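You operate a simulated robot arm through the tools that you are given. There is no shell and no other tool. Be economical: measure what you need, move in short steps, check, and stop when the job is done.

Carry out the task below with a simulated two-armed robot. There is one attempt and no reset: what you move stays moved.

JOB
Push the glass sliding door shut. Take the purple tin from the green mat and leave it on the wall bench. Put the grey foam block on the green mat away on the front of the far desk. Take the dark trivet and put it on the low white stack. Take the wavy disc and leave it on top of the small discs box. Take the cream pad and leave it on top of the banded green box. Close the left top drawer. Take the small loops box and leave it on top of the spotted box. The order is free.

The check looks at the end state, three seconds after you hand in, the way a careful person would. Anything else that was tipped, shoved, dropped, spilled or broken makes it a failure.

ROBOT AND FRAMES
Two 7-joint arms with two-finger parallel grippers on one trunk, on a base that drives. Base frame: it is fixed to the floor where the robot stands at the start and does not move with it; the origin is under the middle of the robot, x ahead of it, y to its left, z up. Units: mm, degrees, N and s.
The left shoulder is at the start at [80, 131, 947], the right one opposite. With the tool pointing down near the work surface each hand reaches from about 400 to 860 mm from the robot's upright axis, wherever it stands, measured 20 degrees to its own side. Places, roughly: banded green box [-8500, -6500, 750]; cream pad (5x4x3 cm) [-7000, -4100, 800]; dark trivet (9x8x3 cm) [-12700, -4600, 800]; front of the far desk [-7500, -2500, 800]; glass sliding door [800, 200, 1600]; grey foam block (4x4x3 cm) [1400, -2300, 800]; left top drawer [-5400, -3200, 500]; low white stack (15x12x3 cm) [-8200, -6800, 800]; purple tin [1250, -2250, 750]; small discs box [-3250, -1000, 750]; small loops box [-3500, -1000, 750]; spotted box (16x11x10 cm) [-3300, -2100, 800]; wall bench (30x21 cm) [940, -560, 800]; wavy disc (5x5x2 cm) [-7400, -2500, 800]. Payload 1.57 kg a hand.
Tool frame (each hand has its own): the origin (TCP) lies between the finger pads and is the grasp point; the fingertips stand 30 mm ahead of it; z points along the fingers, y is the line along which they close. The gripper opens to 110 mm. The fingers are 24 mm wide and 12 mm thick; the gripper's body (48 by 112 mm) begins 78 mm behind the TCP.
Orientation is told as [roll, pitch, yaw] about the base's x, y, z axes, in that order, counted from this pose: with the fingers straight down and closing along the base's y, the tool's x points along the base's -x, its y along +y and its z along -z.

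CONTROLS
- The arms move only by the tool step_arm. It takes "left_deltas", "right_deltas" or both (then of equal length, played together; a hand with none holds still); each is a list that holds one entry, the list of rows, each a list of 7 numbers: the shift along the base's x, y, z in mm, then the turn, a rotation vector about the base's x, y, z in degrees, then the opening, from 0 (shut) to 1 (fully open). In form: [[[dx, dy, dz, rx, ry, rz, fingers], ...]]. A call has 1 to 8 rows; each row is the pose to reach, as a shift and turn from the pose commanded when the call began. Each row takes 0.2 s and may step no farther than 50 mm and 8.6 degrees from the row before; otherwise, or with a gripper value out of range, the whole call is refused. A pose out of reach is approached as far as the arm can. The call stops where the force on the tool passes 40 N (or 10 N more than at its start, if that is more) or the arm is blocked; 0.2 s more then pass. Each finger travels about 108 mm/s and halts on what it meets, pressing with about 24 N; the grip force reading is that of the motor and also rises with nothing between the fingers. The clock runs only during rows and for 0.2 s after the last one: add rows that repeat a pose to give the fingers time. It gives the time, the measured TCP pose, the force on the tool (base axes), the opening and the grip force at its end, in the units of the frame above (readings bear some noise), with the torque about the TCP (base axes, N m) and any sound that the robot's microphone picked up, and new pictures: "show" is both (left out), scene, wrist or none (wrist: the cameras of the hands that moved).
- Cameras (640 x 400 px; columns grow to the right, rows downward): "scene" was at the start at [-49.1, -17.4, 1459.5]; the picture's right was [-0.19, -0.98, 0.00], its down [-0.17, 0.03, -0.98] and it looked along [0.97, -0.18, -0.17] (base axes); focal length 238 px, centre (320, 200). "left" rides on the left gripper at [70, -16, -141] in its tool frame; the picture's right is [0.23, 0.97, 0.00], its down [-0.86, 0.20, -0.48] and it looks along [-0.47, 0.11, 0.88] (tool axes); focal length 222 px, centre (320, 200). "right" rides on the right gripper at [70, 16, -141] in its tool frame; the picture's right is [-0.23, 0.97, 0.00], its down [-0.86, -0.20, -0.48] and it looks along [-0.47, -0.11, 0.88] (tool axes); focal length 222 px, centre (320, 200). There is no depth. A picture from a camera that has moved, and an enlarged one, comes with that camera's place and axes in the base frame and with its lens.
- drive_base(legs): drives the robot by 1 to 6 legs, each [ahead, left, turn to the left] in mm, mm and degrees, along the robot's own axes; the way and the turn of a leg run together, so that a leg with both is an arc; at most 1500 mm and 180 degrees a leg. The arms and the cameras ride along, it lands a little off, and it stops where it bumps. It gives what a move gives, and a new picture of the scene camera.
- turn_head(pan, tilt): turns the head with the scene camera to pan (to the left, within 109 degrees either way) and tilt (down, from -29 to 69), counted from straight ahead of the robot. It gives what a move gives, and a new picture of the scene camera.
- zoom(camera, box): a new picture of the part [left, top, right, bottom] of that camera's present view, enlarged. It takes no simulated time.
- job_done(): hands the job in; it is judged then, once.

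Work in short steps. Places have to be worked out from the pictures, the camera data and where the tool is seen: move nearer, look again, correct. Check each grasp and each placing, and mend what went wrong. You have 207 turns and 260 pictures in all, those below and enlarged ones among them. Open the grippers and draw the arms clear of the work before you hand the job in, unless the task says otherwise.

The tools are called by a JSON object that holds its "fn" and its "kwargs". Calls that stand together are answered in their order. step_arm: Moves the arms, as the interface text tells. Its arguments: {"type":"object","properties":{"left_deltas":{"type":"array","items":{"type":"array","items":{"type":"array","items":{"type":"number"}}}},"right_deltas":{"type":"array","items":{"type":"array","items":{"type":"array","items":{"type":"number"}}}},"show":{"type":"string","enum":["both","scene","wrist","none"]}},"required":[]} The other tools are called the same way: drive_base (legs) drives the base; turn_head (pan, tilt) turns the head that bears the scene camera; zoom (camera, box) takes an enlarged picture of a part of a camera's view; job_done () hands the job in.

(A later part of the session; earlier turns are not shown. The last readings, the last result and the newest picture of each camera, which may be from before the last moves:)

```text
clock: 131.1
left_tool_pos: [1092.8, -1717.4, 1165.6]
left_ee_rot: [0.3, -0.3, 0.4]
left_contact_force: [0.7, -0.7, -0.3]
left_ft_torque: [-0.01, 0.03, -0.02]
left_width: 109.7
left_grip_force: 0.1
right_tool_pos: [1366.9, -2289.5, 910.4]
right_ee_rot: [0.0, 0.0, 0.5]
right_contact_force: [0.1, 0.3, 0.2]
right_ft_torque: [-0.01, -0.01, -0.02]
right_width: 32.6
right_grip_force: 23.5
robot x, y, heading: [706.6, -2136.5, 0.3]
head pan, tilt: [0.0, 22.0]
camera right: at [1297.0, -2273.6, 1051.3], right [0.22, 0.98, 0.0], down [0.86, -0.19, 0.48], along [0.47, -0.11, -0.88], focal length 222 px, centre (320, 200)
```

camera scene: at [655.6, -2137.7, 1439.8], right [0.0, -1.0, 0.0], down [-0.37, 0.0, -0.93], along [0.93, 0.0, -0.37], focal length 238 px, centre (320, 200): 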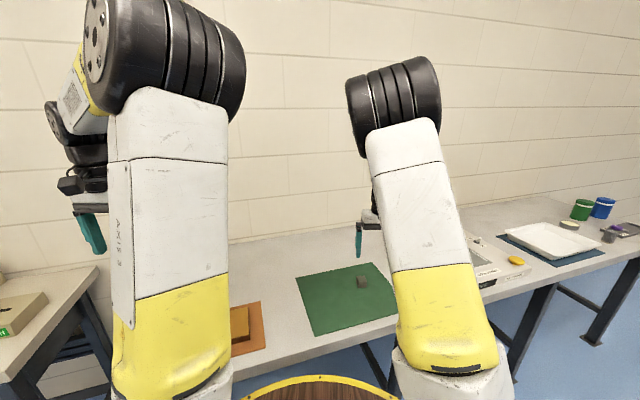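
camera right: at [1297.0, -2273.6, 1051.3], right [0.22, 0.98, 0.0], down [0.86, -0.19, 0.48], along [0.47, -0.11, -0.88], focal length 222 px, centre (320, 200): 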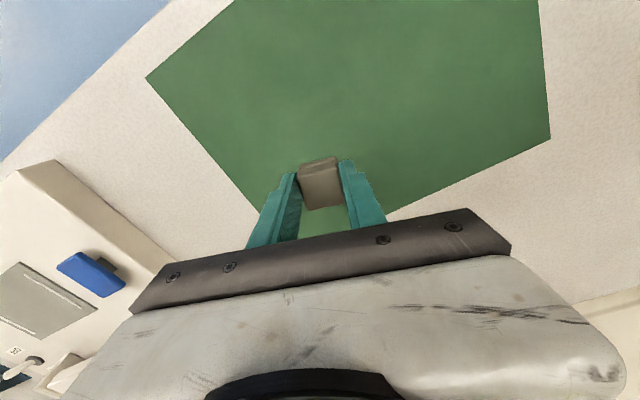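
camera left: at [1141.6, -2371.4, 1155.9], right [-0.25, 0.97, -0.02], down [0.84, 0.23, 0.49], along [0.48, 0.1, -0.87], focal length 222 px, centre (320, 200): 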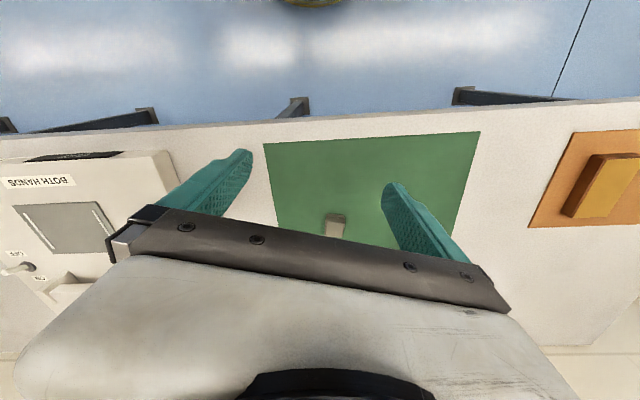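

Foam block held. Raise, back away and turn around to look at the rest of the room.

{"fn": "step_arm", "kwargs": {"right_deltas": [[[-30, -10, 30, 0, 0, 0, 0], [-60, -20, 60, 0, 0, 0, 0], [-90, -30, 90, 0, 0, 0, 0], [-120, -40, 110, 0, 0, 0, 0]]], "show": "none"}}

{"fn": "drive_base", "kwargs": {"legs": [[-900, 0, 0], [0, 0, 180]]}}

{"fn": "turn_head", "kwargs": {"pan": 0, "tilt": 8}}

```text
clock: 132.1
left_tool_pos: [1093.3, -1718.1, 1165.1]
left_ee_rot: [0.3, -0.3, 0.4]
left_contact_force: [0.8, 0.8, 0.2]
left_ft_torque: [-0.04, 0.05, 0.02]
left_width: 109.9
left_grip_force: 0.1
right_tool_pos: [1245.5, -2329.9, 1020.4]
right_ee_rot: [-0.1, 0.2, 0.5]
right_contact_force: [0.0, -0.6, -0.4]
right_ft_torque: [0.0, 0.02, -0.01]
right_width: 32.7
right_grip_force: 24.1
robot x, y, heading: [705.2, -2137.8, 0.5]
head pan, tilt: [0.0, 22.0]
```

```text
clock: 144.2
left_tool_pos: [-582.5, -2564.7, 1165.6]
left_ee_rot: [0.3, -0.3, -179.1]
left_contact_force: [0.6, -0.2, -0.4]
left_ft_torque: [0.01, -0.04, 0.0]
left_width: 109.8
left_grip_force: 0.0
right_tool_pos: [-738.2, -1953.7, 1021.3]
right_ee_rot: [-0.1, 0.0, -179.1]
right_contact_force: [0.3, -0.4, 0.2]
right_ft_torque: [0.01, 0.0, 0.02]
right_width: 32.6
right_grip_force: 23.9
robot x, y, heading: [-194.1, -2144.5, -179.3]
head pan, tilt: [0.0, 22.0]
camera scene: at [-148.0, -2141.2, 1439.8], right [-0.01, 1.0, 0.0], down [0.37, 0.0, -0.93], along [-0.93, -0.01, -0.37], focal length 238 px, centre (320, 200)
```

scene: 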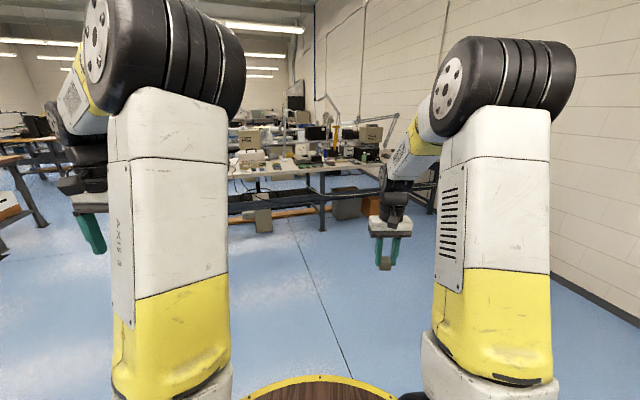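

```text
clock: 145.0
left_tool_pos: [-582.2, -2564.3, 1165.3]
left_ee_rot: [0.2, -0.4, -179.1]
left_contact_force: [-0.2, -0.6, -0.1]
left_ft_torque: [0.04, -0.02, -0.03]
left_width: 109.9
left_grip_force: 0.1
right_tool_pos: [-739.2, -1953.1, 1020.7]
right_ee_rot: [-0.1, 0.0, -179.1]
right_contact_force: [0.5, 0.4, -0.8]
right_ft_torque: [0.0, 0.03, -0.03]
right_width: 32.4
right_grip_force: 24.2
robot x, y, heading: [-193.8, -2141.0, -179.2]
head pan, tilt: [0.0, 8.0]
camera scene: at [-147.8, -2141.2, 1462.5], right [-0.01, 1.0, 0.0], down [0.14, 0.0, -0.99], along [-0.99, -0.01, -0.14], focal length 238 px, centre (320, 200)
```

scene: 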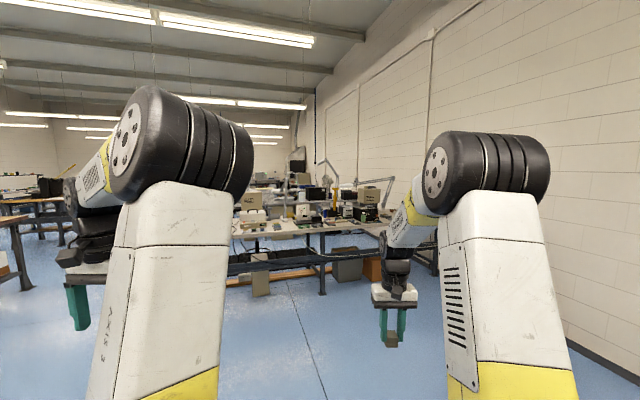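

{"fn": "zoom", "kwargs": {"camera": "scene", "box": [215, 160, 455, 310]}}

```text
2.67 times, centred on (335, 235) of scene
camera zoom: at [-147.8, -2141.2, 1462.5], right [-0.01, 1.0, 0.0], down [0.14, 0.0, -0.99], along [-0.99, -0.01, -0.14], focal length 633 px, centre (280, 107)
```

zoom: 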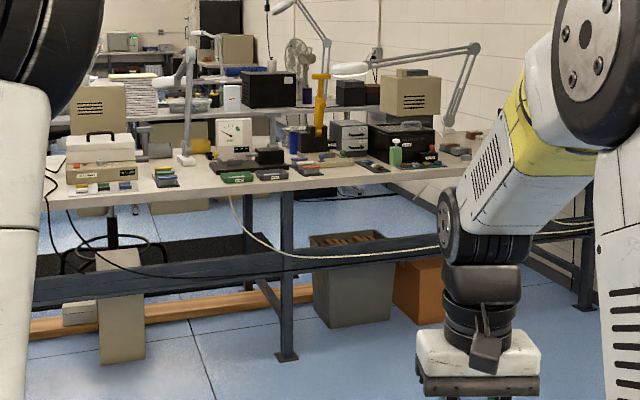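

Cluttered bench ahead at x≈-2800. I'll take the block to the far desk first via the aisle on the left (y≈-3900).

{"fn": "drive_base", "kwargs": {"legs": [[0, 1500, 0], [0, 250, 0], [1000, 0, 0]]}}

```text
clock: 158.7
left_tool_pos: [-1571.2, -4331.4, 1164.8]
left_ee_rot: [0.3, -0.3, -179.3]
left_contact_force: [0.4, 0.2, -0.1]
left_ft_torque: [-0.02, 0.01, -0.01]
left_width: 110.0
left_grip_force: 0.1
right_tool_pos: [-1727.3, -3719.7, 1020.2]
right_ee_rot: [0.0, 0.0, -179.2]
right_contact_force: [0.2, -0.1, -0.1]
right_ft_torque: [0.0, -0.04, 0.0]
right_width: 32.5
right_grip_force: 23.9
robot x, y, heading: [-1180.9, -3911.1, -179.4]
head pan, tilt: [0.0, 8.0]
camera scene: at [-1135.6, -3908.9, 1462.6], right [-0.01, 1.0, 0.0], down [0.14, 0.0, -0.99], along [-0.99, -0.01, -0.14], focal length 238 px, centre (320, 200)
```

scene: 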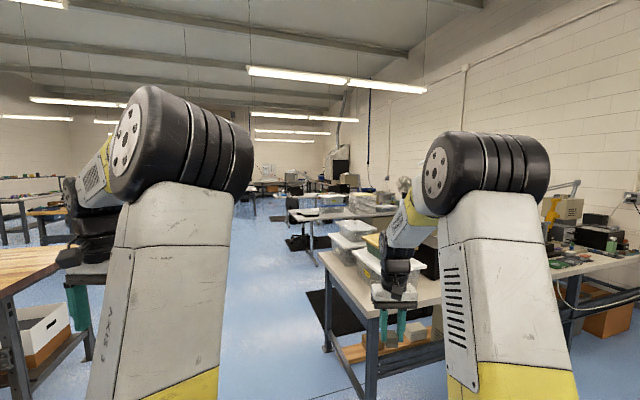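

The bin table reaches y≈-3900; the aisle lies between y -3900 and -5700. Shift left 800 and go ahead 3 m.

{"fn": "drive_base", "kwargs": {"legs": [[0, 800, 0], [1500, 0, 0], [1500, 0, 0]]}}

```text
clock: 177.1
left_tool_pos: [-4586.4, -5141.3, 1165.1]
left_ee_rot: [0.2, -0.3, -179.0]
left_contact_force: [0.3, 1.2, 0.0]
left_ft_torque: [-0.01, -0.02, 0.01]
left_width: 110.0
left_grip_force: 0.1
right_tool_pos: [-4743.3, -4530.5, 1020.8]
right_ee_rot: [0.0, 0.0, -178.9]
right_contact_force: [1.0, -0.2, -0.4]
right_ft_torque: [0.04, 0.0, 0.03]
right_width: 32.7
right_grip_force: 24.3
robot x, y, heading: [-4196.7, -4716.8, -179.2]
head pan, tilt: [0.0, 8.0]
camera scene: at [-4152.4, -4718.1, 1462.6], right [-0.01, 1.0, 0.0], down [0.14, 0.0, -0.99], along [-0.99, -0.01, -0.14], focal length 238 px, centre (320, 200)
```

scene: 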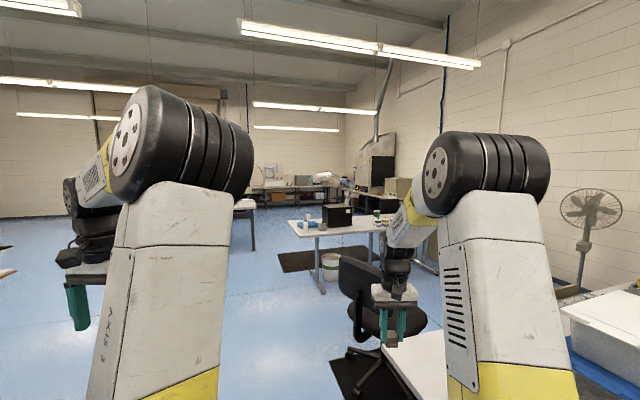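

{"fn": "turn_head", "kwargs": {"pan": -30, "tilt": 12}}

{"fn": "turn_head", "kwargs": {"pan": -65, "tilt": 18}}

```text
clock: 178.0
left_tool_pos: [-4586.5, -5141.7, 1164.1]
left_ee_rot: [0.2, -0.2, -179.2]
left_contact_force: [0.4, -0.1, -0.1]
left_ft_torque: [-0.01, -0.03, 0.01]
left_width: 109.9
left_grip_force: 0.1
right_tool_pos: [-4743.8, -4530.5, 1020.8]
right_ee_rot: [0.1, 0.0, -179.0]
right_contact_force: [0.0, -1.2, -0.4]
right_ft_torque: [0.01, 0.0, -0.03]
right_width: 32.5
right_grip_force: 23.9
robot x, y, heading: [-4195.9, -4718.5, -179.2]
head pan, tilt: [-30.0, 12.0]
camera scene: at [-4141.2, -4671.4, 1456.1], right [0.49, 0.87, 0.0], down [0.18, -0.1, -0.98], along [-0.85, 0.48, -0.21], focal length 238 px, centre (320, 200)
```

scene: 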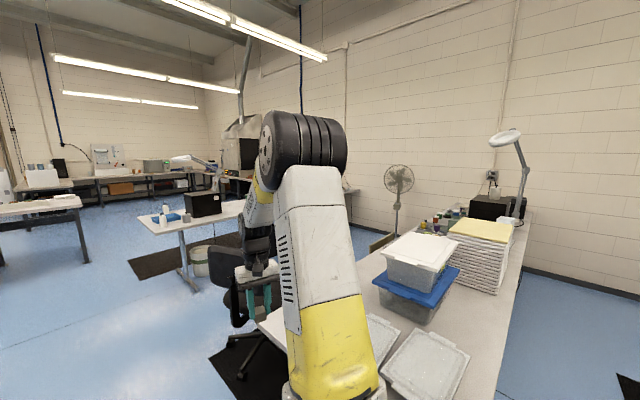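

```text
clock: 179.0
left_tool_pos: [-4585.9, -5141.4, 1165.4]
left_ee_rot: [0.1, -0.4, -179.1]
left_contact_force: [0.2, -0.5, 0.6]
left_ft_torque: [0.03, 0.03, 0.01]
left_width: 109.8
left_grip_force: 0.0
right_tool_pos: [-4743.4, -4530.5, 1020.9]
right_ee_rot: [0.0, -0.1, -179.0]
right_contact_force: [0.0, 0.0, -0.2]
right_ft_torque: [-0.02, 0.01, 0.05]
right_width: 32.9
right_grip_force: 24.2
robot x, y, heading: [-4197.0, -4714.1, -179.1]
head pan, tilt: [-65.0, 18.0]
camera scene: at [-4100.5, -4632.9, 1446.3], right [0.9, 0.44, 0.0], down [0.13, -0.28, -0.95], along [-0.41, 0.86, -0.31], focal length 238 px, centre (320, 200)
```

scene: 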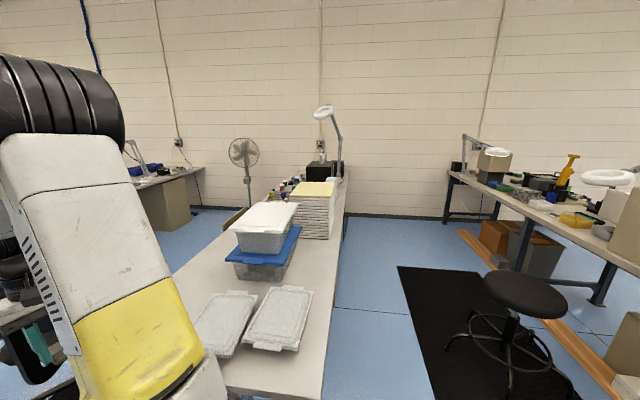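

{"fn": "turn_head", "kwargs": {"pan": -40, "tilt": 14}}

{"fn": "zoom", "kwargs": {"camera": "scene", "box": [0, 130, 320, 330]}}

```text
clock: 179.9
left_tool_pos: [-4586.3, -5141.0, 1165.7]
left_ee_rot: [0.2, -0.3, -179.1]
left_contact_force: [0.0, 0.2, -0.4]
left_ft_torque: [0.01, 0.0, 0.0]
left_width: 110.2
left_grip_force: 0.1
right_tool_pos: [-4743.8, -4531.4, 1021.9]
right_ee_rot: [0.0, 0.0, -179.0]
right_contact_force: [-0.8, -0.2, 0.5]
right_ft_torque: [0.01, 0.01, 0.0]
right_width: 32.4
right_grip_force: 23.7
robot x, y, heading: [-4200.9, -4719.9, -179.1]
head pan, tilt: [-40.0, 14.0]
camera scene: at [-4132.1, -4657.7, 1452.8], right [0.63, 0.77, 0.0], down [0.19, -0.15, -0.97], along [-0.75, 0.61, -0.24], focal length 238 px, centre (320, 200)
```

scene: 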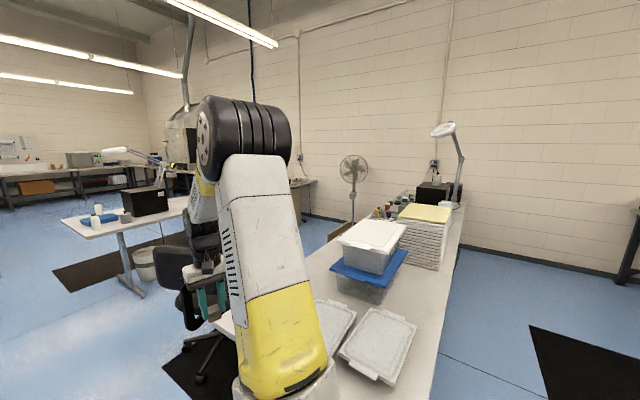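

```text
2.00 times, centred on (160, 230) of scene
camera zoom: at [-4132.1, -4657.7, 1452.8], right [0.63, 0.77, 0.0], down [0.19, -0.15, -0.97], along [-0.75, 0.61, -0.24], focal length 475 px, centre (640, 140)
```

zoom: 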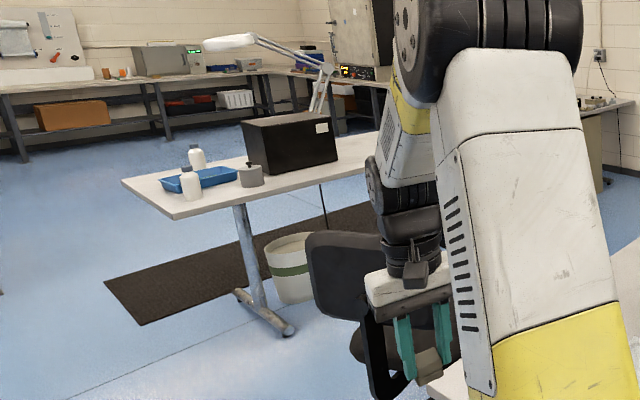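

The desk with the black box spans x -6550..-7250; a chair sits near (-5550,-4450). I'll advance along the aisle at y≈-5500 and look north for a route.

{"fn": "drive_base", "kwargs": {"legs": [[0, 750, 0], [1500, 0, 0], [500, 0, 0]]}}

{"fn": "turn_head", "kwargs": {"pan": -75, "tilt": 14}}

```text
clock: 193.5
left_tool_pos: [-6560.7, -5944.5, 1165.0]
left_ee_rot: [0.2, -0.3, -178.2]
left_contact_force: [-0.1, -0.7, 0.2]
left_ft_torque: [0.0, -0.01, -0.03]
left_width: 109.9
left_grip_force: 0.2
right_tool_pos: [-6726.8, -5336.1, 1019.9]
right_ee_rot: [0.0, 0.0, -178.2]
right_contact_force: [0.6, 0.2, -1.1]
right_ft_torque: [0.0, -0.03, 0.0]
right_width: 32.5
right_grip_force: 23.7
robot x, y, heading: [-6180.7, -5516.8, -178.5]
head pan, tilt: [-40.0, 14.0]
camera scene: at [-6114.1, -5453.5, 1452.8], right [0.62, 0.78, 0.0], down [0.19, -0.15, -0.97], along [-0.76, 0.6, -0.24], focal length 238 px, centre (320, 200)
```

scene: 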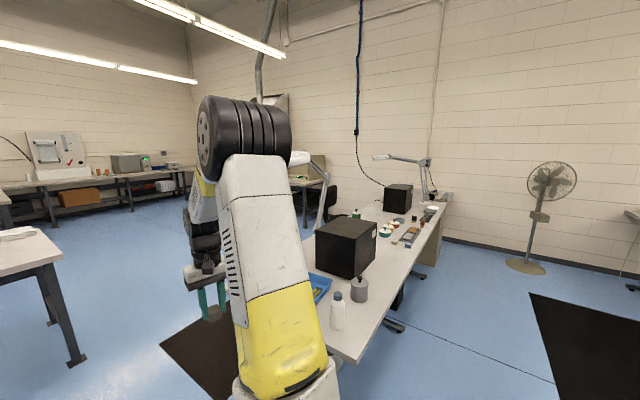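

```text
clock: 194.5
left_tool_pos: [-6560.4, -5943.3, 1163.4]
left_ee_rot: [0.2, -0.3, -178.2]
left_contact_force: [0.5, 0.6, -0.3]
left_ft_torque: [0.01, 0.02, 0.02]
left_width: 109.9
left_grip_force: 0.2
right_tool_pos: [-6727.5, -5335.0, 1019.9]
right_ee_rot: [-0.1, 0.0, -178.1]
right_contact_force: [0.0, 0.6, -0.4]
right_ft_torque: [0.02, 0.0, 0.05]
right_width: 32.6
right_grip_force: 24.3
robot x, y, heading: [-6179.9, -5518.4, -178.4]
head pan, tilt: [-75.0, 14.0]
camera scene: at [-6067.7, -5422.0, 1452.9], right [0.96, 0.29, 0.0], down [0.07, -0.23, -0.97], along [-0.28, 0.93, -0.24], focal length 238 px, centre (320, 200)
```

scene: 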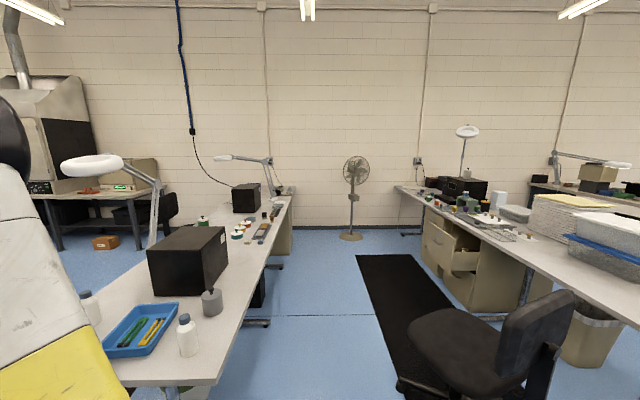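

Clear view: the long desk is rotated ~18° with its front edge running (-6527,-4981)→(-7220,-2800); the chair's left edge is near x -5950, leaving about 830 mm. I'll align with the desk edge and check.

{"fn": "drive_base", "kwargs": {"legs": [[0, 0, -74], [117, -231, 0]]}}

{"fn": "turn_head", "kwargs": {"pan": 0, "tilt": 20}}

```text
clock: 199.6
left_tool_pos: [-6511.1, -5084.8, 1164.6]
left_ee_rot: [0.2, -0.2, 107.6]
left_contact_force: [0.1, 0.7, 0.1]
left_ft_torque: [-0.01, 0.01, -0.01]
left_width: 110.0
left_grip_force: 0.0
right_tool_pos: [-5972.1, -4758.0, 1020.3]
right_ee_rot: [-0.1, 0.0, 107.7]
right_contact_force: [-0.7, 0.8, -0.6]
right_ft_torque: [-0.01, 0.03, 0.01]
right_width: 32.4
right_grip_force: 24.1
robot x, y, heading: [-5995.5, -5334.7, 107.3]
head pan, tilt: [-75.0, 14.0]
camera scene: at [-5874.5, -5417.0, 1452.9], right [0.54, -0.84, 0.0], down [-0.2, -0.13, -0.97], along [0.82, 0.52, -0.24], focal length 238 px, centre (320, 200)
```

scene: 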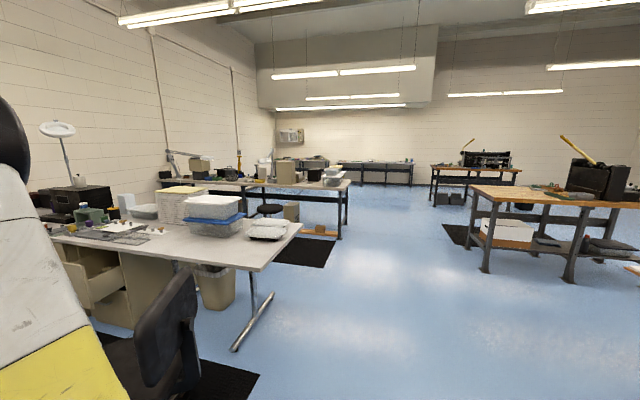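

```text
clock: 201.1
left_tool_pos: [-6509.7, -5084.5, 1164.2]
left_ee_rot: [0.2, -0.2, 107.6]
left_contact_force: [0.0, 0.0, 0.3]
left_ft_torque: [0.04, 0.01, -0.01]
left_width: 110.0
left_grip_force: 0.1
right_tool_pos: [-5971.0, -4757.3, 1021.2]
right_ee_rot: [-0.1, -0.1, 107.7]
right_contact_force: [-0.9, 0.1, 0.1]
right_ft_torque: [0.0, 0.02, 0.01]
right_width: 32.7
right_grip_force: 24.1
robot x, y, heading: [-5995.5, -5333.5, 107.5]
head pan, tilt: [0.0, 20.0]
camera scene: at [-5981.1, -5378.1, 1443.1], right [0.95, 0.3, 0.0], down [0.1, -0.33, -0.94], along [-0.28, 0.9, -0.34], focal length 238 px, centre (320, 200)
```

scene: 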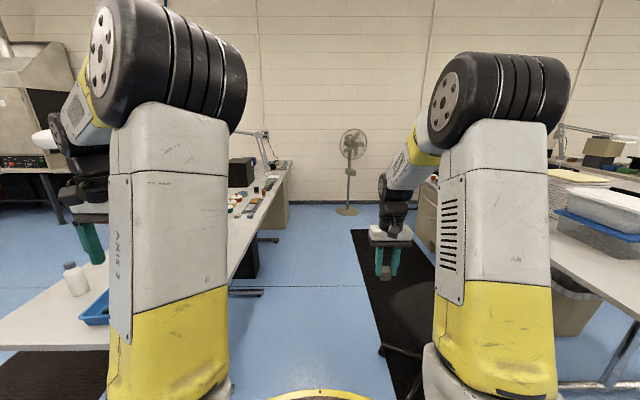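

Aligned, about 80 mm clearance to the chair base and 100 to the desk. Raise the right hand a bit and drive along the desk.

{"fn": "step_arm", "kwargs": {"right_deltas": [[[0, 0, 30, 0, 0, 0, 0], [0, 0, 60, 0, 0, 0, 0]]], "show": "none"}}

{"fn": "drive_base", "kwargs": {"legs": [[1450, 8, 0], [1300, 0, 0]]}}

```text
clock: 201.7
left_tool_pos: [-6511.4, -5084.3, 1164.8]
left_ee_rot: [0.3, -0.3, 107.6]
left_contact_force: [-0.3, -0.1, -0.6]
left_ft_torque: [-0.04, -0.01, 0.01]
left_width: 109.9
left_grip_force: 0.0
right_tool_pos: [-5971.1, -4757.4, 1081.6]
right_ee_rot: [-0.1, -0.1, 107.7]
right_contact_force: [-0.2, -0.6, -0.1]
right_ft_torque: [-0.01, 0.01, 0.03]
right_width: 32.6
right_grip_force: 24.1
robot x, y, heading: [-5995.3, -5334.3, 107.2]
head pan, tilt: [0.0, 20.0]
```

```text
clock: 215.0
left_tool_pos: [-7361.5, -2472.6, 1165.3]
left_ee_rot: [0.1, -0.3, 108.4]
left_contact_force: [0.0, 0.0, 0.1]
left_ft_torque: [-0.01, -0.02, -0.05]
left_width: 109.9
left_grip_force: 0.0
right_tool_pos: [-6825.5, -2138.6, 1081.1]
right_ee_rot: [0.0, 0.0, 108.4]
right_contact_force: [-0.2, 0.3, -1.2]
right_ft_torque: [-0.01, 0.03, 0.0]
right_width: 32.5
right_grip_force: 23.6
robot x, y, heading: [-6841.1, -2718.5, 108.0]
head pan, tilt: [0.0, 20.0]
camera scene: at [-6828.8, -2759.6, 1443.1], right [0.95, 0.31, 0.0], down [0.11, -0.33, -0.94], along [-0.29, 0.89, -0.34], focal length 238 px, centre (320, 200)
```

scene: 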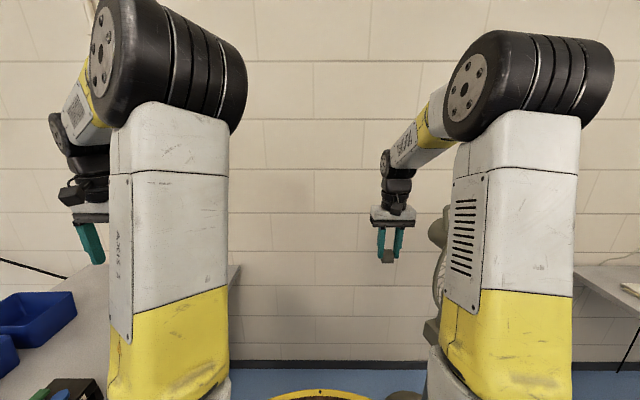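

Arrived beside the far end. Turn to face the desk and look down at it.

{"fn": "drive_base", "kwargs": {"legs": [[0, 0, 90]]}}

{"fn": "turn_head", "kwargs": {"pan": -18, "tilt": 32}}

```text
clock: 219.2
left_tool_pos: [-7085.5, -3235.0, 1164.6]
left_ee_rot: [0.1, -0.2, -161.6]
left_contact_force: [1.0, 0.0, -0.3]
left_ft_torque: [0.0, -0.03, 0.0]
left_width: 110.1
left_grip_force: 0.1
right_tool_pos: [-7419.2, -2698.8, 1080.0]
right_ee_rot: [-0.1, 0.0, -161.6]
right_contact_force: [0.4, 0.4, 0.1]
right_ft_torque: [0.03, 0.04, 0.03]
right_width: 32.7
right_grip_force: 23.9
robot x, y, heading: [-6842.3, -2718.4, -161.6]
head pan, tilt: [0.0, 20.0]
camera scene: at [-6799.0, -2700.8, 1443.1], right [-0.31, 0.95, 0.0], down [0.33, 0.11, -0.94], along [-0.89, -0.29, -0.34], focal length 238 px, centre (320, 200)
```

scene: 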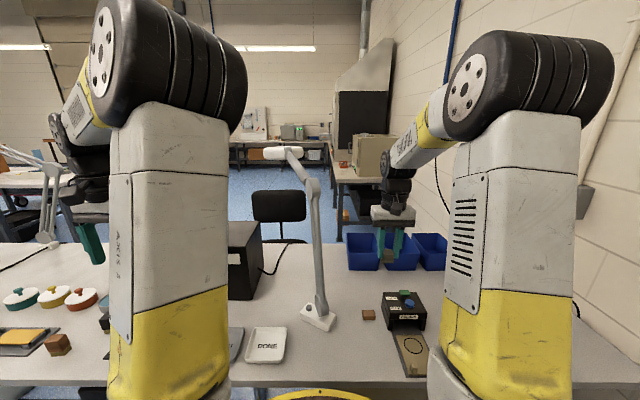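

```text
clock: 220.1
left_tool_pos: [-7085.0, -3235.3, 1164.1]
left_ee_rot: [0.2, -0.4, -161.7]
left_contact_force: [-0.6, 0.5, 0.5]
left_ft_torque: [0.01, -0.05, -0.01]
left_width: 110.0
left_grip_force: 0.1
right_tool_pos: [-7419.3, -2698.6, 1080.6]
right_ee_rot: [0.0, 0.0, -161.5]
right_contact_force: [-0.1, -0.4, 0.5]
right_ft_torque: [0.0, 0.0, 0.02]
right_width: 32.8
right_grip_force: 23.6
robot x, y, heading: [-6846.0, -2714.0, -161.8]
head pan, tilt: [-18.0, 32.0]
camera scene: at [-6800.1, -2672.1, 1423.9], right [0.0, 1.0, 0.0], down [0.53, 0.0, -0.85], along [-0.85, 0.0, -0.53], focal length 238 px, centre (320, 200)
```

scene: 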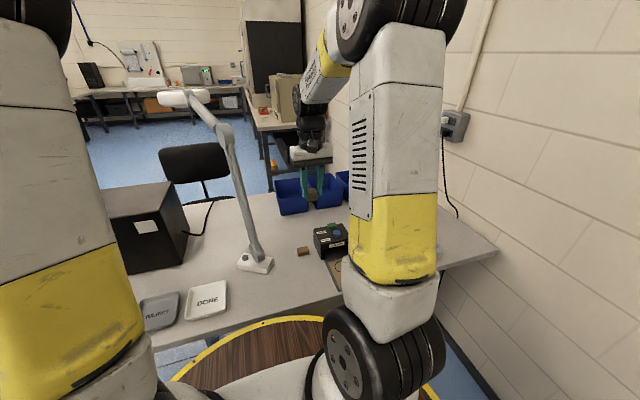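

The target spot (-7500,-2500) is hidden behind the right arm. Check the right wrist camera.

{"fn": "zoom", "kwargs": {"camera": "right", "box": [0, 0, 640, 400]}}

```text
1.00 times, centred on (320, 200) of right (not enlarged: the box is as wide or as high as the picture)
camera zoom: at [-7347.7, -2691.2, 1221.6], right [0.09, -1.0, 0.0], down [-0.87, -0.08, 0.48], along [-0.48, -0.04, -0.88], focal length 222 px, centre (320, 200)
```

zoom: 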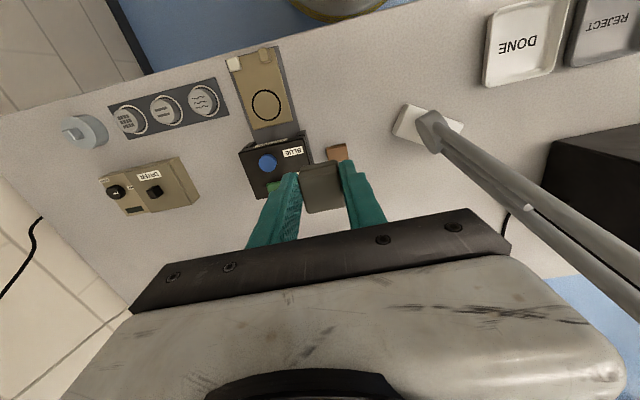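

Wrist view shows the wavy disc at ≈(-7398,-2489) in a 3-disc holder, and a free spot right at ≈(-7490,-2496), the named place. Move the block above that spot and check.

{"fn": "step_arm", "kwargs": {"right_deltas": [[[-15, 40, 0, 0, 0, 0, 0], [-30, 80, 0, 0, 0, 0, 0], [-45, 120, -20, 0, 0, 0, 0], [-60, 160, -40, 0, 0, 0, 0], [-68, 200, -60, 0, 0, 0, 0], [-68, 200, -80, 0, 0, 0, 0]]], "show": "wrist"}}

```text
clock: 221.4
left_tool_pos: [-7085.4, -3234.9, 1164.9]
left_ee_rot: [0.2, -0.4, -161.7]
left_contact_force: [0.5, -0.3, -0.7]
left_ft_torque: [0.02, 0.03, 0.0]
left_width: 110.1
left_grip_force: 0.0
right_tool_pos: [-7487.3, -2498.8, 999.9]
right_ee_rot: [-0.1, -0.1, -161.6]
right_contact_force: [-0.7, -0.2, 0.1]
right_ft_torque: [-0.01, 0.01, -0.01]
right_width: 32.9
right_grip_force: 24.0
robot x, y, heading: [-6845.7, -2713.3, -162.1]
head pan, tilt: [-18.0, 32.0]
camera right: at [-7415.7, -2490.8, 1141.2], right [0.09, -1.0, 0.0], down [-0.87, -0.08, 0.48], along [-0.48, -0.04, -0.88], focal length 222 px, centre (320, 200)
```

right: 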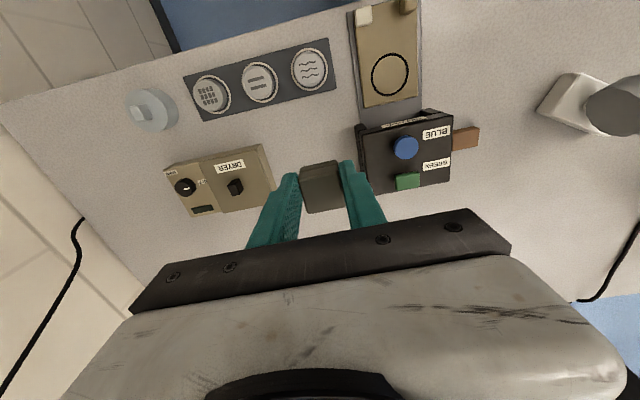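

The spot below is free and centred between holder, dryer box and button box; desk top ≈740. Lower toward it.

{"fn": "step_arm", "kwargs": {"right_deltas": [[[0, 0, -45, 0, 0, 0, 0], [0, 0, -90, 0, 0, 0, 0], [0, 0, -135, 0, 0, 0, 0], [0, 0, -170, 0, 0, 0, 0], [0, 0, -190, 0, 0, 0, 0], [0, 0, -200, 0, 0, 0, 0], [0, 0, -208, 0, 0, 0, 0], [0, 0, -214, 0, 0, 0, 0]]], "show": "wrist"}}

```text
clock: 223.2
left_tool_pos: [-7084.4, -3235.1, 1165.6]
left_ee_rot: [0.3, -0.3, -161.7]
left_contact_force: [-0.3, -0.3, 0.7]
left_ft_torque: [-0.02, 0.0, -0.03]
left_width: 110.1
left_grip_force: 0.1
right_tool_pos: [-7488.1, -2499.1, 792.9]
right_ee_rot: [-0.2, -0.1, -161.7]
right_contact_force: [4.2, -0.9, 11.3]
right_ft_torque: [-0.02, -0.11, -0.02]
right_width: 32.7
right_grip_force: 24.3
robot x, y, heading: [-6842.5, -2715.4, -161.8]
head pan, tilt: [-18.0, 32.0]
stopped in row 8 (right hand): the force on the tool passed its limit at 46 N (the readings are from after the stop); the commanded pose is now the measured one
camera right: at [-7416.2, -2491.1, 933.9], right [0.09, -1.0, 0.0], down [-0.87, -0.08, 0.48], along [-0.48, -0.04, -0.88], focal length 222 px, centre (320, 200)
```

right: 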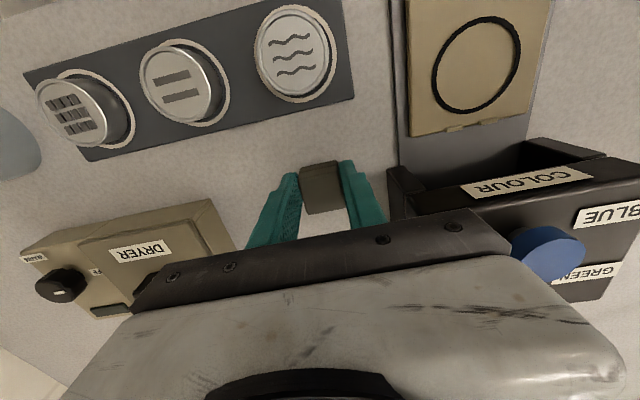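

Contact at TCP 793. Release with a modest opening and lift straight up.

{"fn": "step_arm", "kwargs": {"right_deltas": [[[0, 0, 1, 0, 0, 0, 0.45], [0, 0, 1, 0, 0, 0, 0.45], [0, 0, 30, 0, 0, 0, 0.45], [0, 0, 75, 0, 0, 0, 0.45], [0, 0, 120, 0, 0, 0, 0.6], [0, 0, 160, 0, 0, 0, 0.6]]], "show": "wrist"}}

```text
clock: 224.6
left_tool_pos: [-7084.9, -3235.3, 1165.5]
left_ee_rot: [0.2, -0.3, -161.7]
left_contact_force: [0.7, -0.2, -1.2]
left_ft_torque: [-0.01, 0.0, 0.0]
left_width: 110.0
left_grip_force: 0.1
right_tool_pos: [-7488.4, -2499.3, 953.8]
right_ee_rot: [-0.1, -0.2, -161.6]
right_contact_force: [-0.7, -0.6, -0.9]
right_ft_torque: [0.01, -0.04, 0.0]
right_width: 66.2
right_grip_force: 0.0
robot x, y, heading: [-6841.8, -2716.2, -161.8]
head pan, tilt: [-18.0, 32.0]
camera right: at [-7417.5, -2492.6, 1093.5], right [0.09, -1.0, 0.0], down [-0.87, -0.08, 0.48], along [-0.48, -0.04, -0.88], focal length 222 px, centre (320, 200)
```

right: 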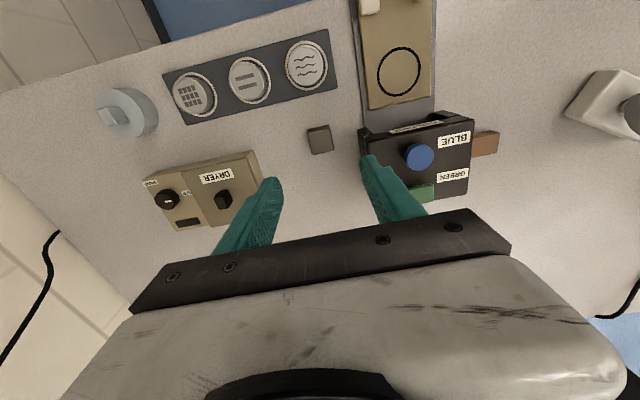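

Block rests at the spot. Next the wavy disc at ≈(-7405,-2475): move over it with a 62 mm opening and look.

{"fn": "step_arm", "kwargs": {"right_deltas": [[[40, 12, 0, 0, 0, 0, 0.57], [83, 24, 0, 0, 0, 0, 0.57], [83, 24, -45, 0, 0, 0, 0.57], [83, 24, -85, 0, 0, 0, 0.57], [83, 24, -85, 0, 0, 0, 0.57]]], "show": "wrist"}}

```text
clock: 225.8
left_tool_pos: [-7085.1, -3235.2, 1164.9]
left_ee_rot: [0.2, -0.3, -161.6]
left_contact_force: [0.1, -0.1, -0.6]
left_ft_torque: [0.0, 0.0, -0.04]
left_width: 110.1
left_grip_force: 0.1
right_tool_pos: [-7406.0, -2474.4, 867.5]
right_ee_rot: [0.0, -0.1, -161.6]
right_contact_force: [0.4, 0.3, -0.7]
right_ft_torque: [-0.02, -0.01, -0.04]
right_width: 62.5
right_grip_force: 0.0
robot x, y, heading: [-6843.2, -2712.6, -162.0]
head pan, tilt: [-18.0, 32.0]
camera right: at [-7333.8, -2467.5, 1008.7], right [0.09, -1.0, 0.0], down [-0.87, -0.08, 0.48], along [-0.48, -0.04, -0.88], focal length 222 px, centre (320, 200)
```

right: 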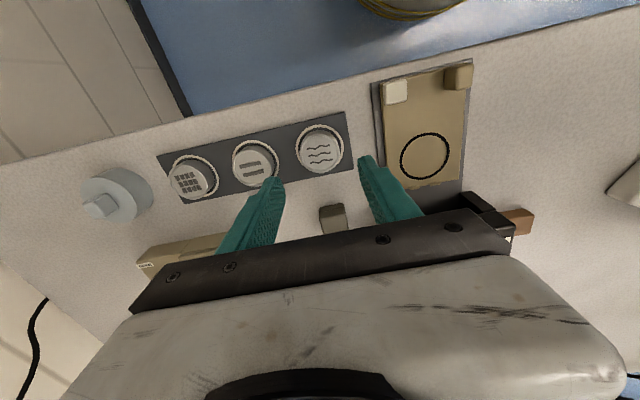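

Well aligned; shift +4 mm in x, lower and grip.

{"fn": "step_arm", "kwargs": {"right_deltas": [[[4, 0, -30, 0, 0, 0, 0.57], [4, 0, -52, 0, 0, 0, 0.57], [4, 0, -62, 0, 0, 0, 0.57], [4, 0, -68, 0, 0, 0, 0.57]]], "show": "wrist"}}

```text
clock: 226.8
left_tool_pos: [-7084.7, -3235.1, 1165.1]
left_ee_rot: [0.0, -0.3, -161.7]
left_contact_force: [0.0, -0.3, -0.5]
left_ft_torque: [-0.02, 0.03, 0.01]
left_width: 110.0
left_grip_force: 0.1
right_tool_pos: [-7400.8, -2473.3, 800.2]
right_ee_rot: [-0.1, 0.0, -161.6]
right_contact_force: [0.7, 0.9, -0.7]
right_ft_torque: [-0.01, -0.02, 0.02]
right_width: 62.6
right_grip_force: 0.0
robot x, y, heading: [-6843.1, -2716.7, -162.2]
head pan, tilt: [-18.0, 32.0]
camera right: at [-7329.8, -2466.8, 940.3], right [0.09, -1.0, 0.0], down [-0.87, -0.08, 0.48], along [-0.48, -0.04, -0.88], focal length 222 px, centre (320, 200)
```

right: 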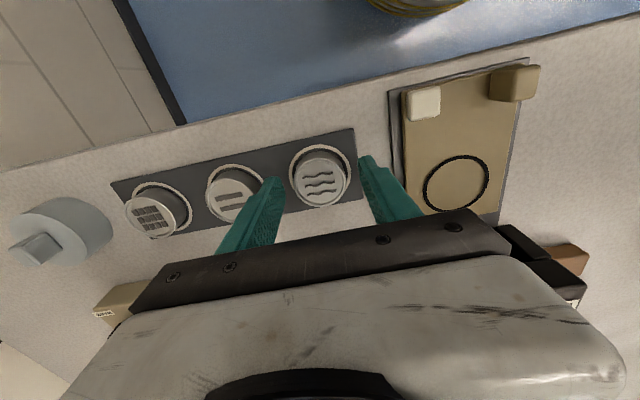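

Lower 5 mm more and close on the disc, then lift.

{"fn": "step_arm", "kwargs": {"right_deltas": [[[0, 0, -5, 0, 0, 0, 0.57], [0, 0, -5, 0, 0, 0, 0.2], [0, 0, -5, 0, 0, 0, 0], [0, 0, -5, 0, 0, 0, 0], [0, 0, 20, 0, 0, 0, 0], [0, 0, 60, 0, 0, 0, 0], [0, 0, 100, 0, 0, 0, 0]]], "show": "wrist"}}

```text
clock: 228.4
left_tool_pos: [-7085.7, -3234.3, 1164.2]
left_ee_rot: [0.1, -0.2, -161.6]
left_contact_force: [0.5, 0.1, 0.7]
left_ft_torque: [-0.02, -0.02, 0.01]
left_width: 110.0
left_grip_force: 0.0
right_tool_pos: [-7400.4, -2474.5, 898.8]
right_ee_rot: [0.0, 0.0, -161.7]
right_contact_force: [-0.2, -0.1, -1.3]
right_ft_torque: [-0.01, -0.03, -0.01]
right_width: 42.8
right_grip_force: 24.1
robot x, y, heading: [-6841.7, -2715.1, -161.5]
head pan, tilt: [-18.0, 32.0]
camera right: at [-7329.9, -2467.5, 1040.1], right [0.09, -1.0, 0.0], down [-0.87, -0.08, 0.48], along [-0.48, -0.04, -0.88], focal length 222 px, centre (320, 200)
```

right: 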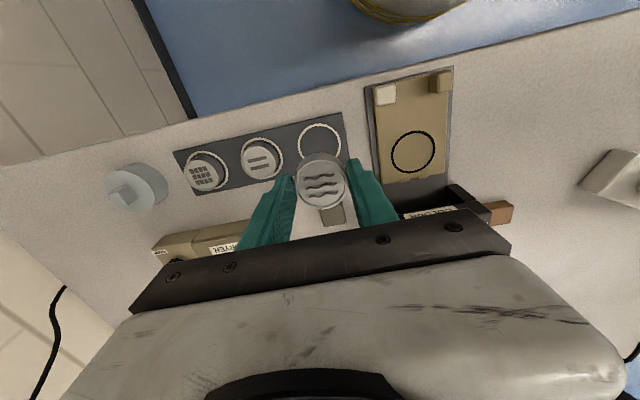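

Wavy disc is held. Raise and retract the hand, then turn back along the desk and reverse out of the corridor.

{"fn": "step_arm", "kwargs": {"right_deltas": [[[0, 0, 45, 0, 0, 0, 0], [0, 0, 90, 0, 0, 0, 0], [10, -30, 125, 0, 0, 0, 0], [25, -75, 140, 0, 0, 0, 0], [40, -120, 150, 0, 0, 0, 0], [58, -165, 150, 0, 0, 0, 0], [75, -210, 150, 0, 0, 0, 0], [84, -237, 150, 0, 0, 0, 0]]], "show": "none"}}

{"fn": "drive_base", "kwargs": {"legs": [[0, 0, -90], [-1300, 0, 0], [-1450, 0, 0]]}}

```text
clock: 230.2
left_tool_pos: [-7084.5, -3235.1, 1165.9]
left_ee_rot: [0.2, -0.3, -161.7]
left_contact_force: [0.0, -0.7, -1.0]
left_ft_torque: [0.0, -0.02, 0.0]
left_width: 110.1
left_grip_force: 0.1
right_tool_pos: [-7316.7, -2712.1, 1048.7]
right_ee_rot: [0.0, -0.1, -161.7]
right_contact_force: [-0.1, -1.0, -0.1]
right_ft_torque: [0.01, -0.01, 0.03]
right_width: 42.5
right_grip_force: 24.1
robot x, y, heading: [-6841.1, -2714.3, -161.9]
head pan, tilt: [-18.0, 32.0]
```

```text
clock: 247.4
left_tool_pos: [-6493.2, -5077.5, 1165.8]
left_ee_rot: [0.1, -0.2, 108.5]
left_contact_force: [0.6, -0.7, 0.0]
left_ft_torque: [0.02, 0.04, 0.0]
left_width: 110.0
left_grip_force: 0.1
right_tool_pos: [-5969.7, -4844.4, 1048.6]
right_ee_rot: [-0.1, -0.1, 108.4]
right_contact_force: [-0.8, -0.1, -0.8]
right_ft_torque: [0.01, -0.02, 0.0]
right_width: 42.7
right_grip_force: 23.9
robot x, y, heading: [-5972.5, -5320.4, 108.3]
head pan, tilt: [-18.0, 32.0]
camera scene: at [-5930.6, -5362.0, 1423.9], right [1.0, 0.0, 0.0], down [0.0, -0.53, -0.85], along [0.0, 0.85, -0.53], focal length 238 px, centre (320, 200)
```

scene: 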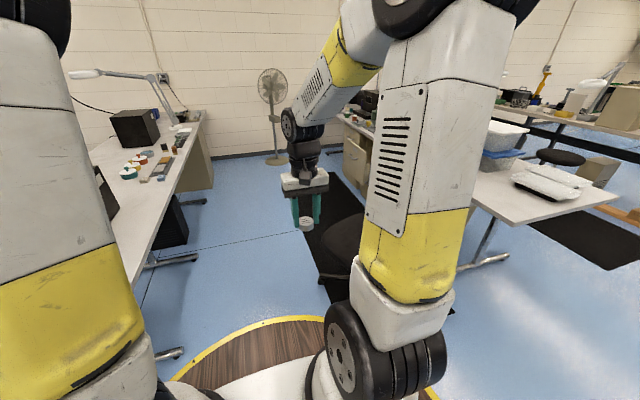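

Turn east and drive back along the aisle to the bench with the small boxes.

{"fn": "drive_base", "kwargs": {"legs": [[0, 0, -108.3], [1500, 250, 0], [1500, 250, 0], [1450, 0, 0], [0, 1500, 0], [0, 1400, 0]]}}

{"fn": "drive_base", "kwargs": {"legs": [[0, 0, 180], [0, 0, 15]]}}

```text
refused: leg 2 is longer than a leg can be; nothing moved
```

```text
clock: 256.0
left_tool_pos: [-5409.6, -5414.2, 1165.4]
left_ee_rot: [0.2, -0.3, -56.4]
left_contact_force: [0.7, -0.7, -0.6]
left_ft_torque: [-0.01, -0.03, 0.0]
left_width: 110.2
left_grip_force: 0.0
right_tool_pos: [-5850.0, -5777.4, 1048.3]
right_ee_rot: [0.0, 0.0, -56.2]
right_contact_force: [0.1, 0.0, 0.2]
right_ft_torque: [0.02, 0.0, 0.0]
right_width: 42.7
right_grip_force: 24.2
robot x, y, heading: [-5970.1, -5316.6, -56.7]
head pan, tilt: [-18.0, 32.0]
camera scene: at [-6027.2, -5288.7, 1423.9], right [-0.96, -0.27, 0.0], down [-0.14, 0.51, -0.85], along [0.23, -0.82, -0.53], focal length 238 px, centre (320, 200)
```

scene: 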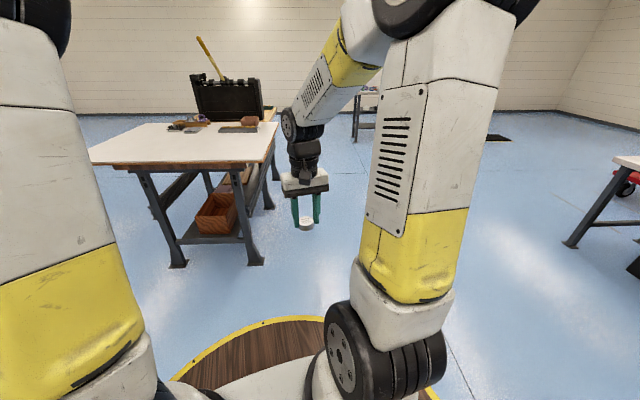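

The first call was refused (leg too long); heading is now -56.7. Redo with shorter legs.

{"fn": "drive_base", "kwargs": {"legs": [[0, 0, 56.7], [1450, 250, 0], [1450, 250, 0], [1480, 0, 0], [0, 1500, 0], [0, 1350, 0]]}}

```text
clock: 293.0
left_tool_pos: [-1182.1, -1554.5, 1165.5]
left_ee_rot: [0.2, -0.3, -0.3]
left_contact_force: [0.4, 0.7, -0.7]
left_ft_torque: [-0.02, 0.01, -0.02]
left_width: 109.8
left_grip_force: 0.0
right_tool_pos: [-1129.9, -2127.8, 1048.9]
right_ee_rot: [-0.1, -0.1, -0.3]
right_contact_force: [0.3, 0.0, -0.3]
right_ft_torque: [-0.01, -0.03, 0.02]
right_width: 42.5
right_grip_force: 23.4
robot x, y, heading: [-1578.6, -1971.0, -0.6]
head pan, tilt: [-18.0, 32.0]
camera scene: at [-1633.5, -1998.3, 1423.9], right [-0.32, -0.95, 0.0], down [-0.5, 0.17, -0.85], along [0.8, -0.27, -0.53], focal length 238 px, centre (320, 200)
```

scene: 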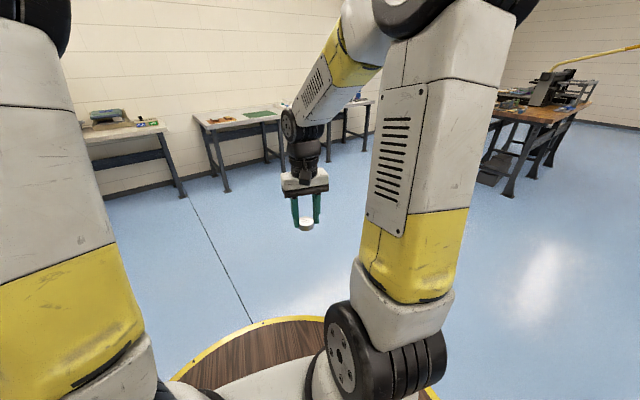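

{"fn": "drive_base", "kwargs": {"legs": [[0, 900, 0], [0, 0, 180], [0, 0, 28]]}}

{"fn": "turn_head", "kwargs": {"pan": 0, "tilt": 20}}

```text
clock: 306.5
left_tool_pos: [-1724.5, -1616.0, 1164.4]
left_ee_rot: [0.3, -0.3, -152.2]
left_contact_force: [-0.9, -0.3, -0.2]
left_ft_torque: [0.03, 0.02, -0.01]
left_width: 110.0
left_grip_force: 0.0
right_tool_pos: [-2040.2, -1138.2, 1048.5]
right_ee_rot: [-0.1, -0.1, -152.0]
right_contact_force: [0.2, -0.1, 0.0]
right_ft_torque: [-0.01, -0.01, -0.02]
right_width: 42.4
right_grip_force: 23.8
robot x, y, heading: [-1573.3, -1065.1, -152.1]
head pan, tilt: [-18.0, 32.0]
camera scene: at [-1537.2, -1014.0, 1423.9], right [-0.17, 0.99, 0.0], down [0.52, 0.09, -0.85], along [-0.84, -0.14, -0.53], focal length 238 px, centre (320, 200)
```

scene: 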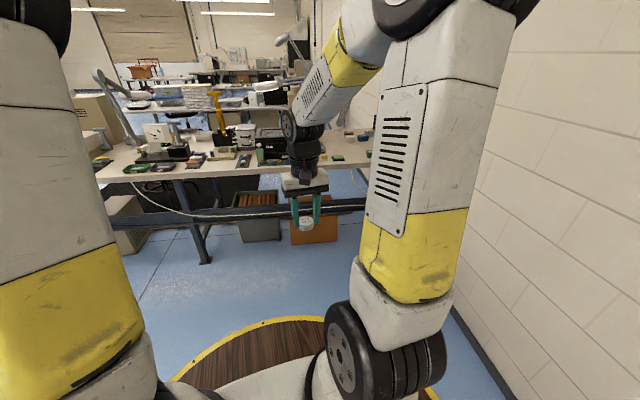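

```text
clock: 307.3
left_tool_pos: [-1725.1, -1616.8, 1164.7]
left_ee_rot: [0.2, -0.3, -152.2]
left_contact_force: [-0.8, -0.3, 0.6]
left_ft_torque: [-0.01, 0.01, -0.02]
left_width: 110.2
left_grip_force: 0.1
right_tool_pos: [-2041.2, -1137.9, 1049.5]
right_ee_rot: [-0.1, -0.1, -152.0]
right_contact_force: [-0.1, -0.5, -0.4]
right_ft_torque: [-0.01, -0.02, -0.01]
right_width: 42.9
right_grip_force: 24.1
robot x, y, heading: [-1570.8, -1065.0, -152.3]
head pan, tilt: [0.0, 20.0]
camera scene: at [-1531.4, -1042.1, 1443.0], right [-0.47, 0.89, 0.0], down [0.3, 0.16, -0.94], along [-0.83, -0.44, -0.34], focal length 238 px, centre (320, 200)
```

scene: 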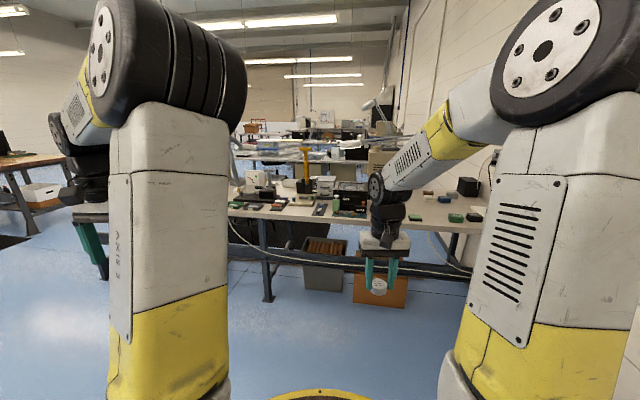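

{"fn": "zoom", "kwargs": {"camera": "scene", "box": [225, 140, 495, 290]}}

{"fn": "zoom", "kwargs": {"camera": "scene", "box": [405, 170, 495, 235]}}

```text
2.37 times, centred on (360, 215) of scene
camera zoom: at [-1531.4, -1042.1, 1443.0], right [-0.47, 0.89, 0.0], down [0.3, 0.16, -0.94], along [-0.83, -0.44, -0.34], focal length 563 px, centre (225, 164)
```

zoom: 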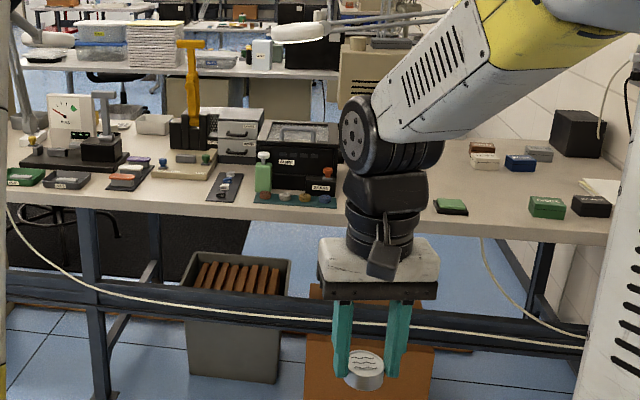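

```text
6.15 times, centred on (450, 202) of scene
camera zoom: at [-1531.4, -1042.1, 1443.0], right [-0.47, 0.89, 0.0], down [0.3, 0.16, -0.94], along [-0.83, -0.44, -0.34], focal length 1461 px, centre (-480, 185)
```

zoom: 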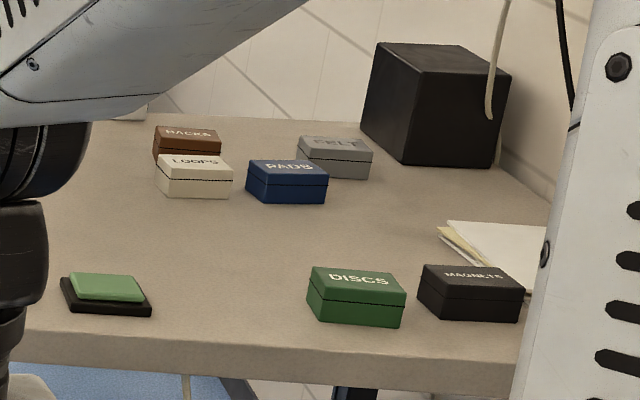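

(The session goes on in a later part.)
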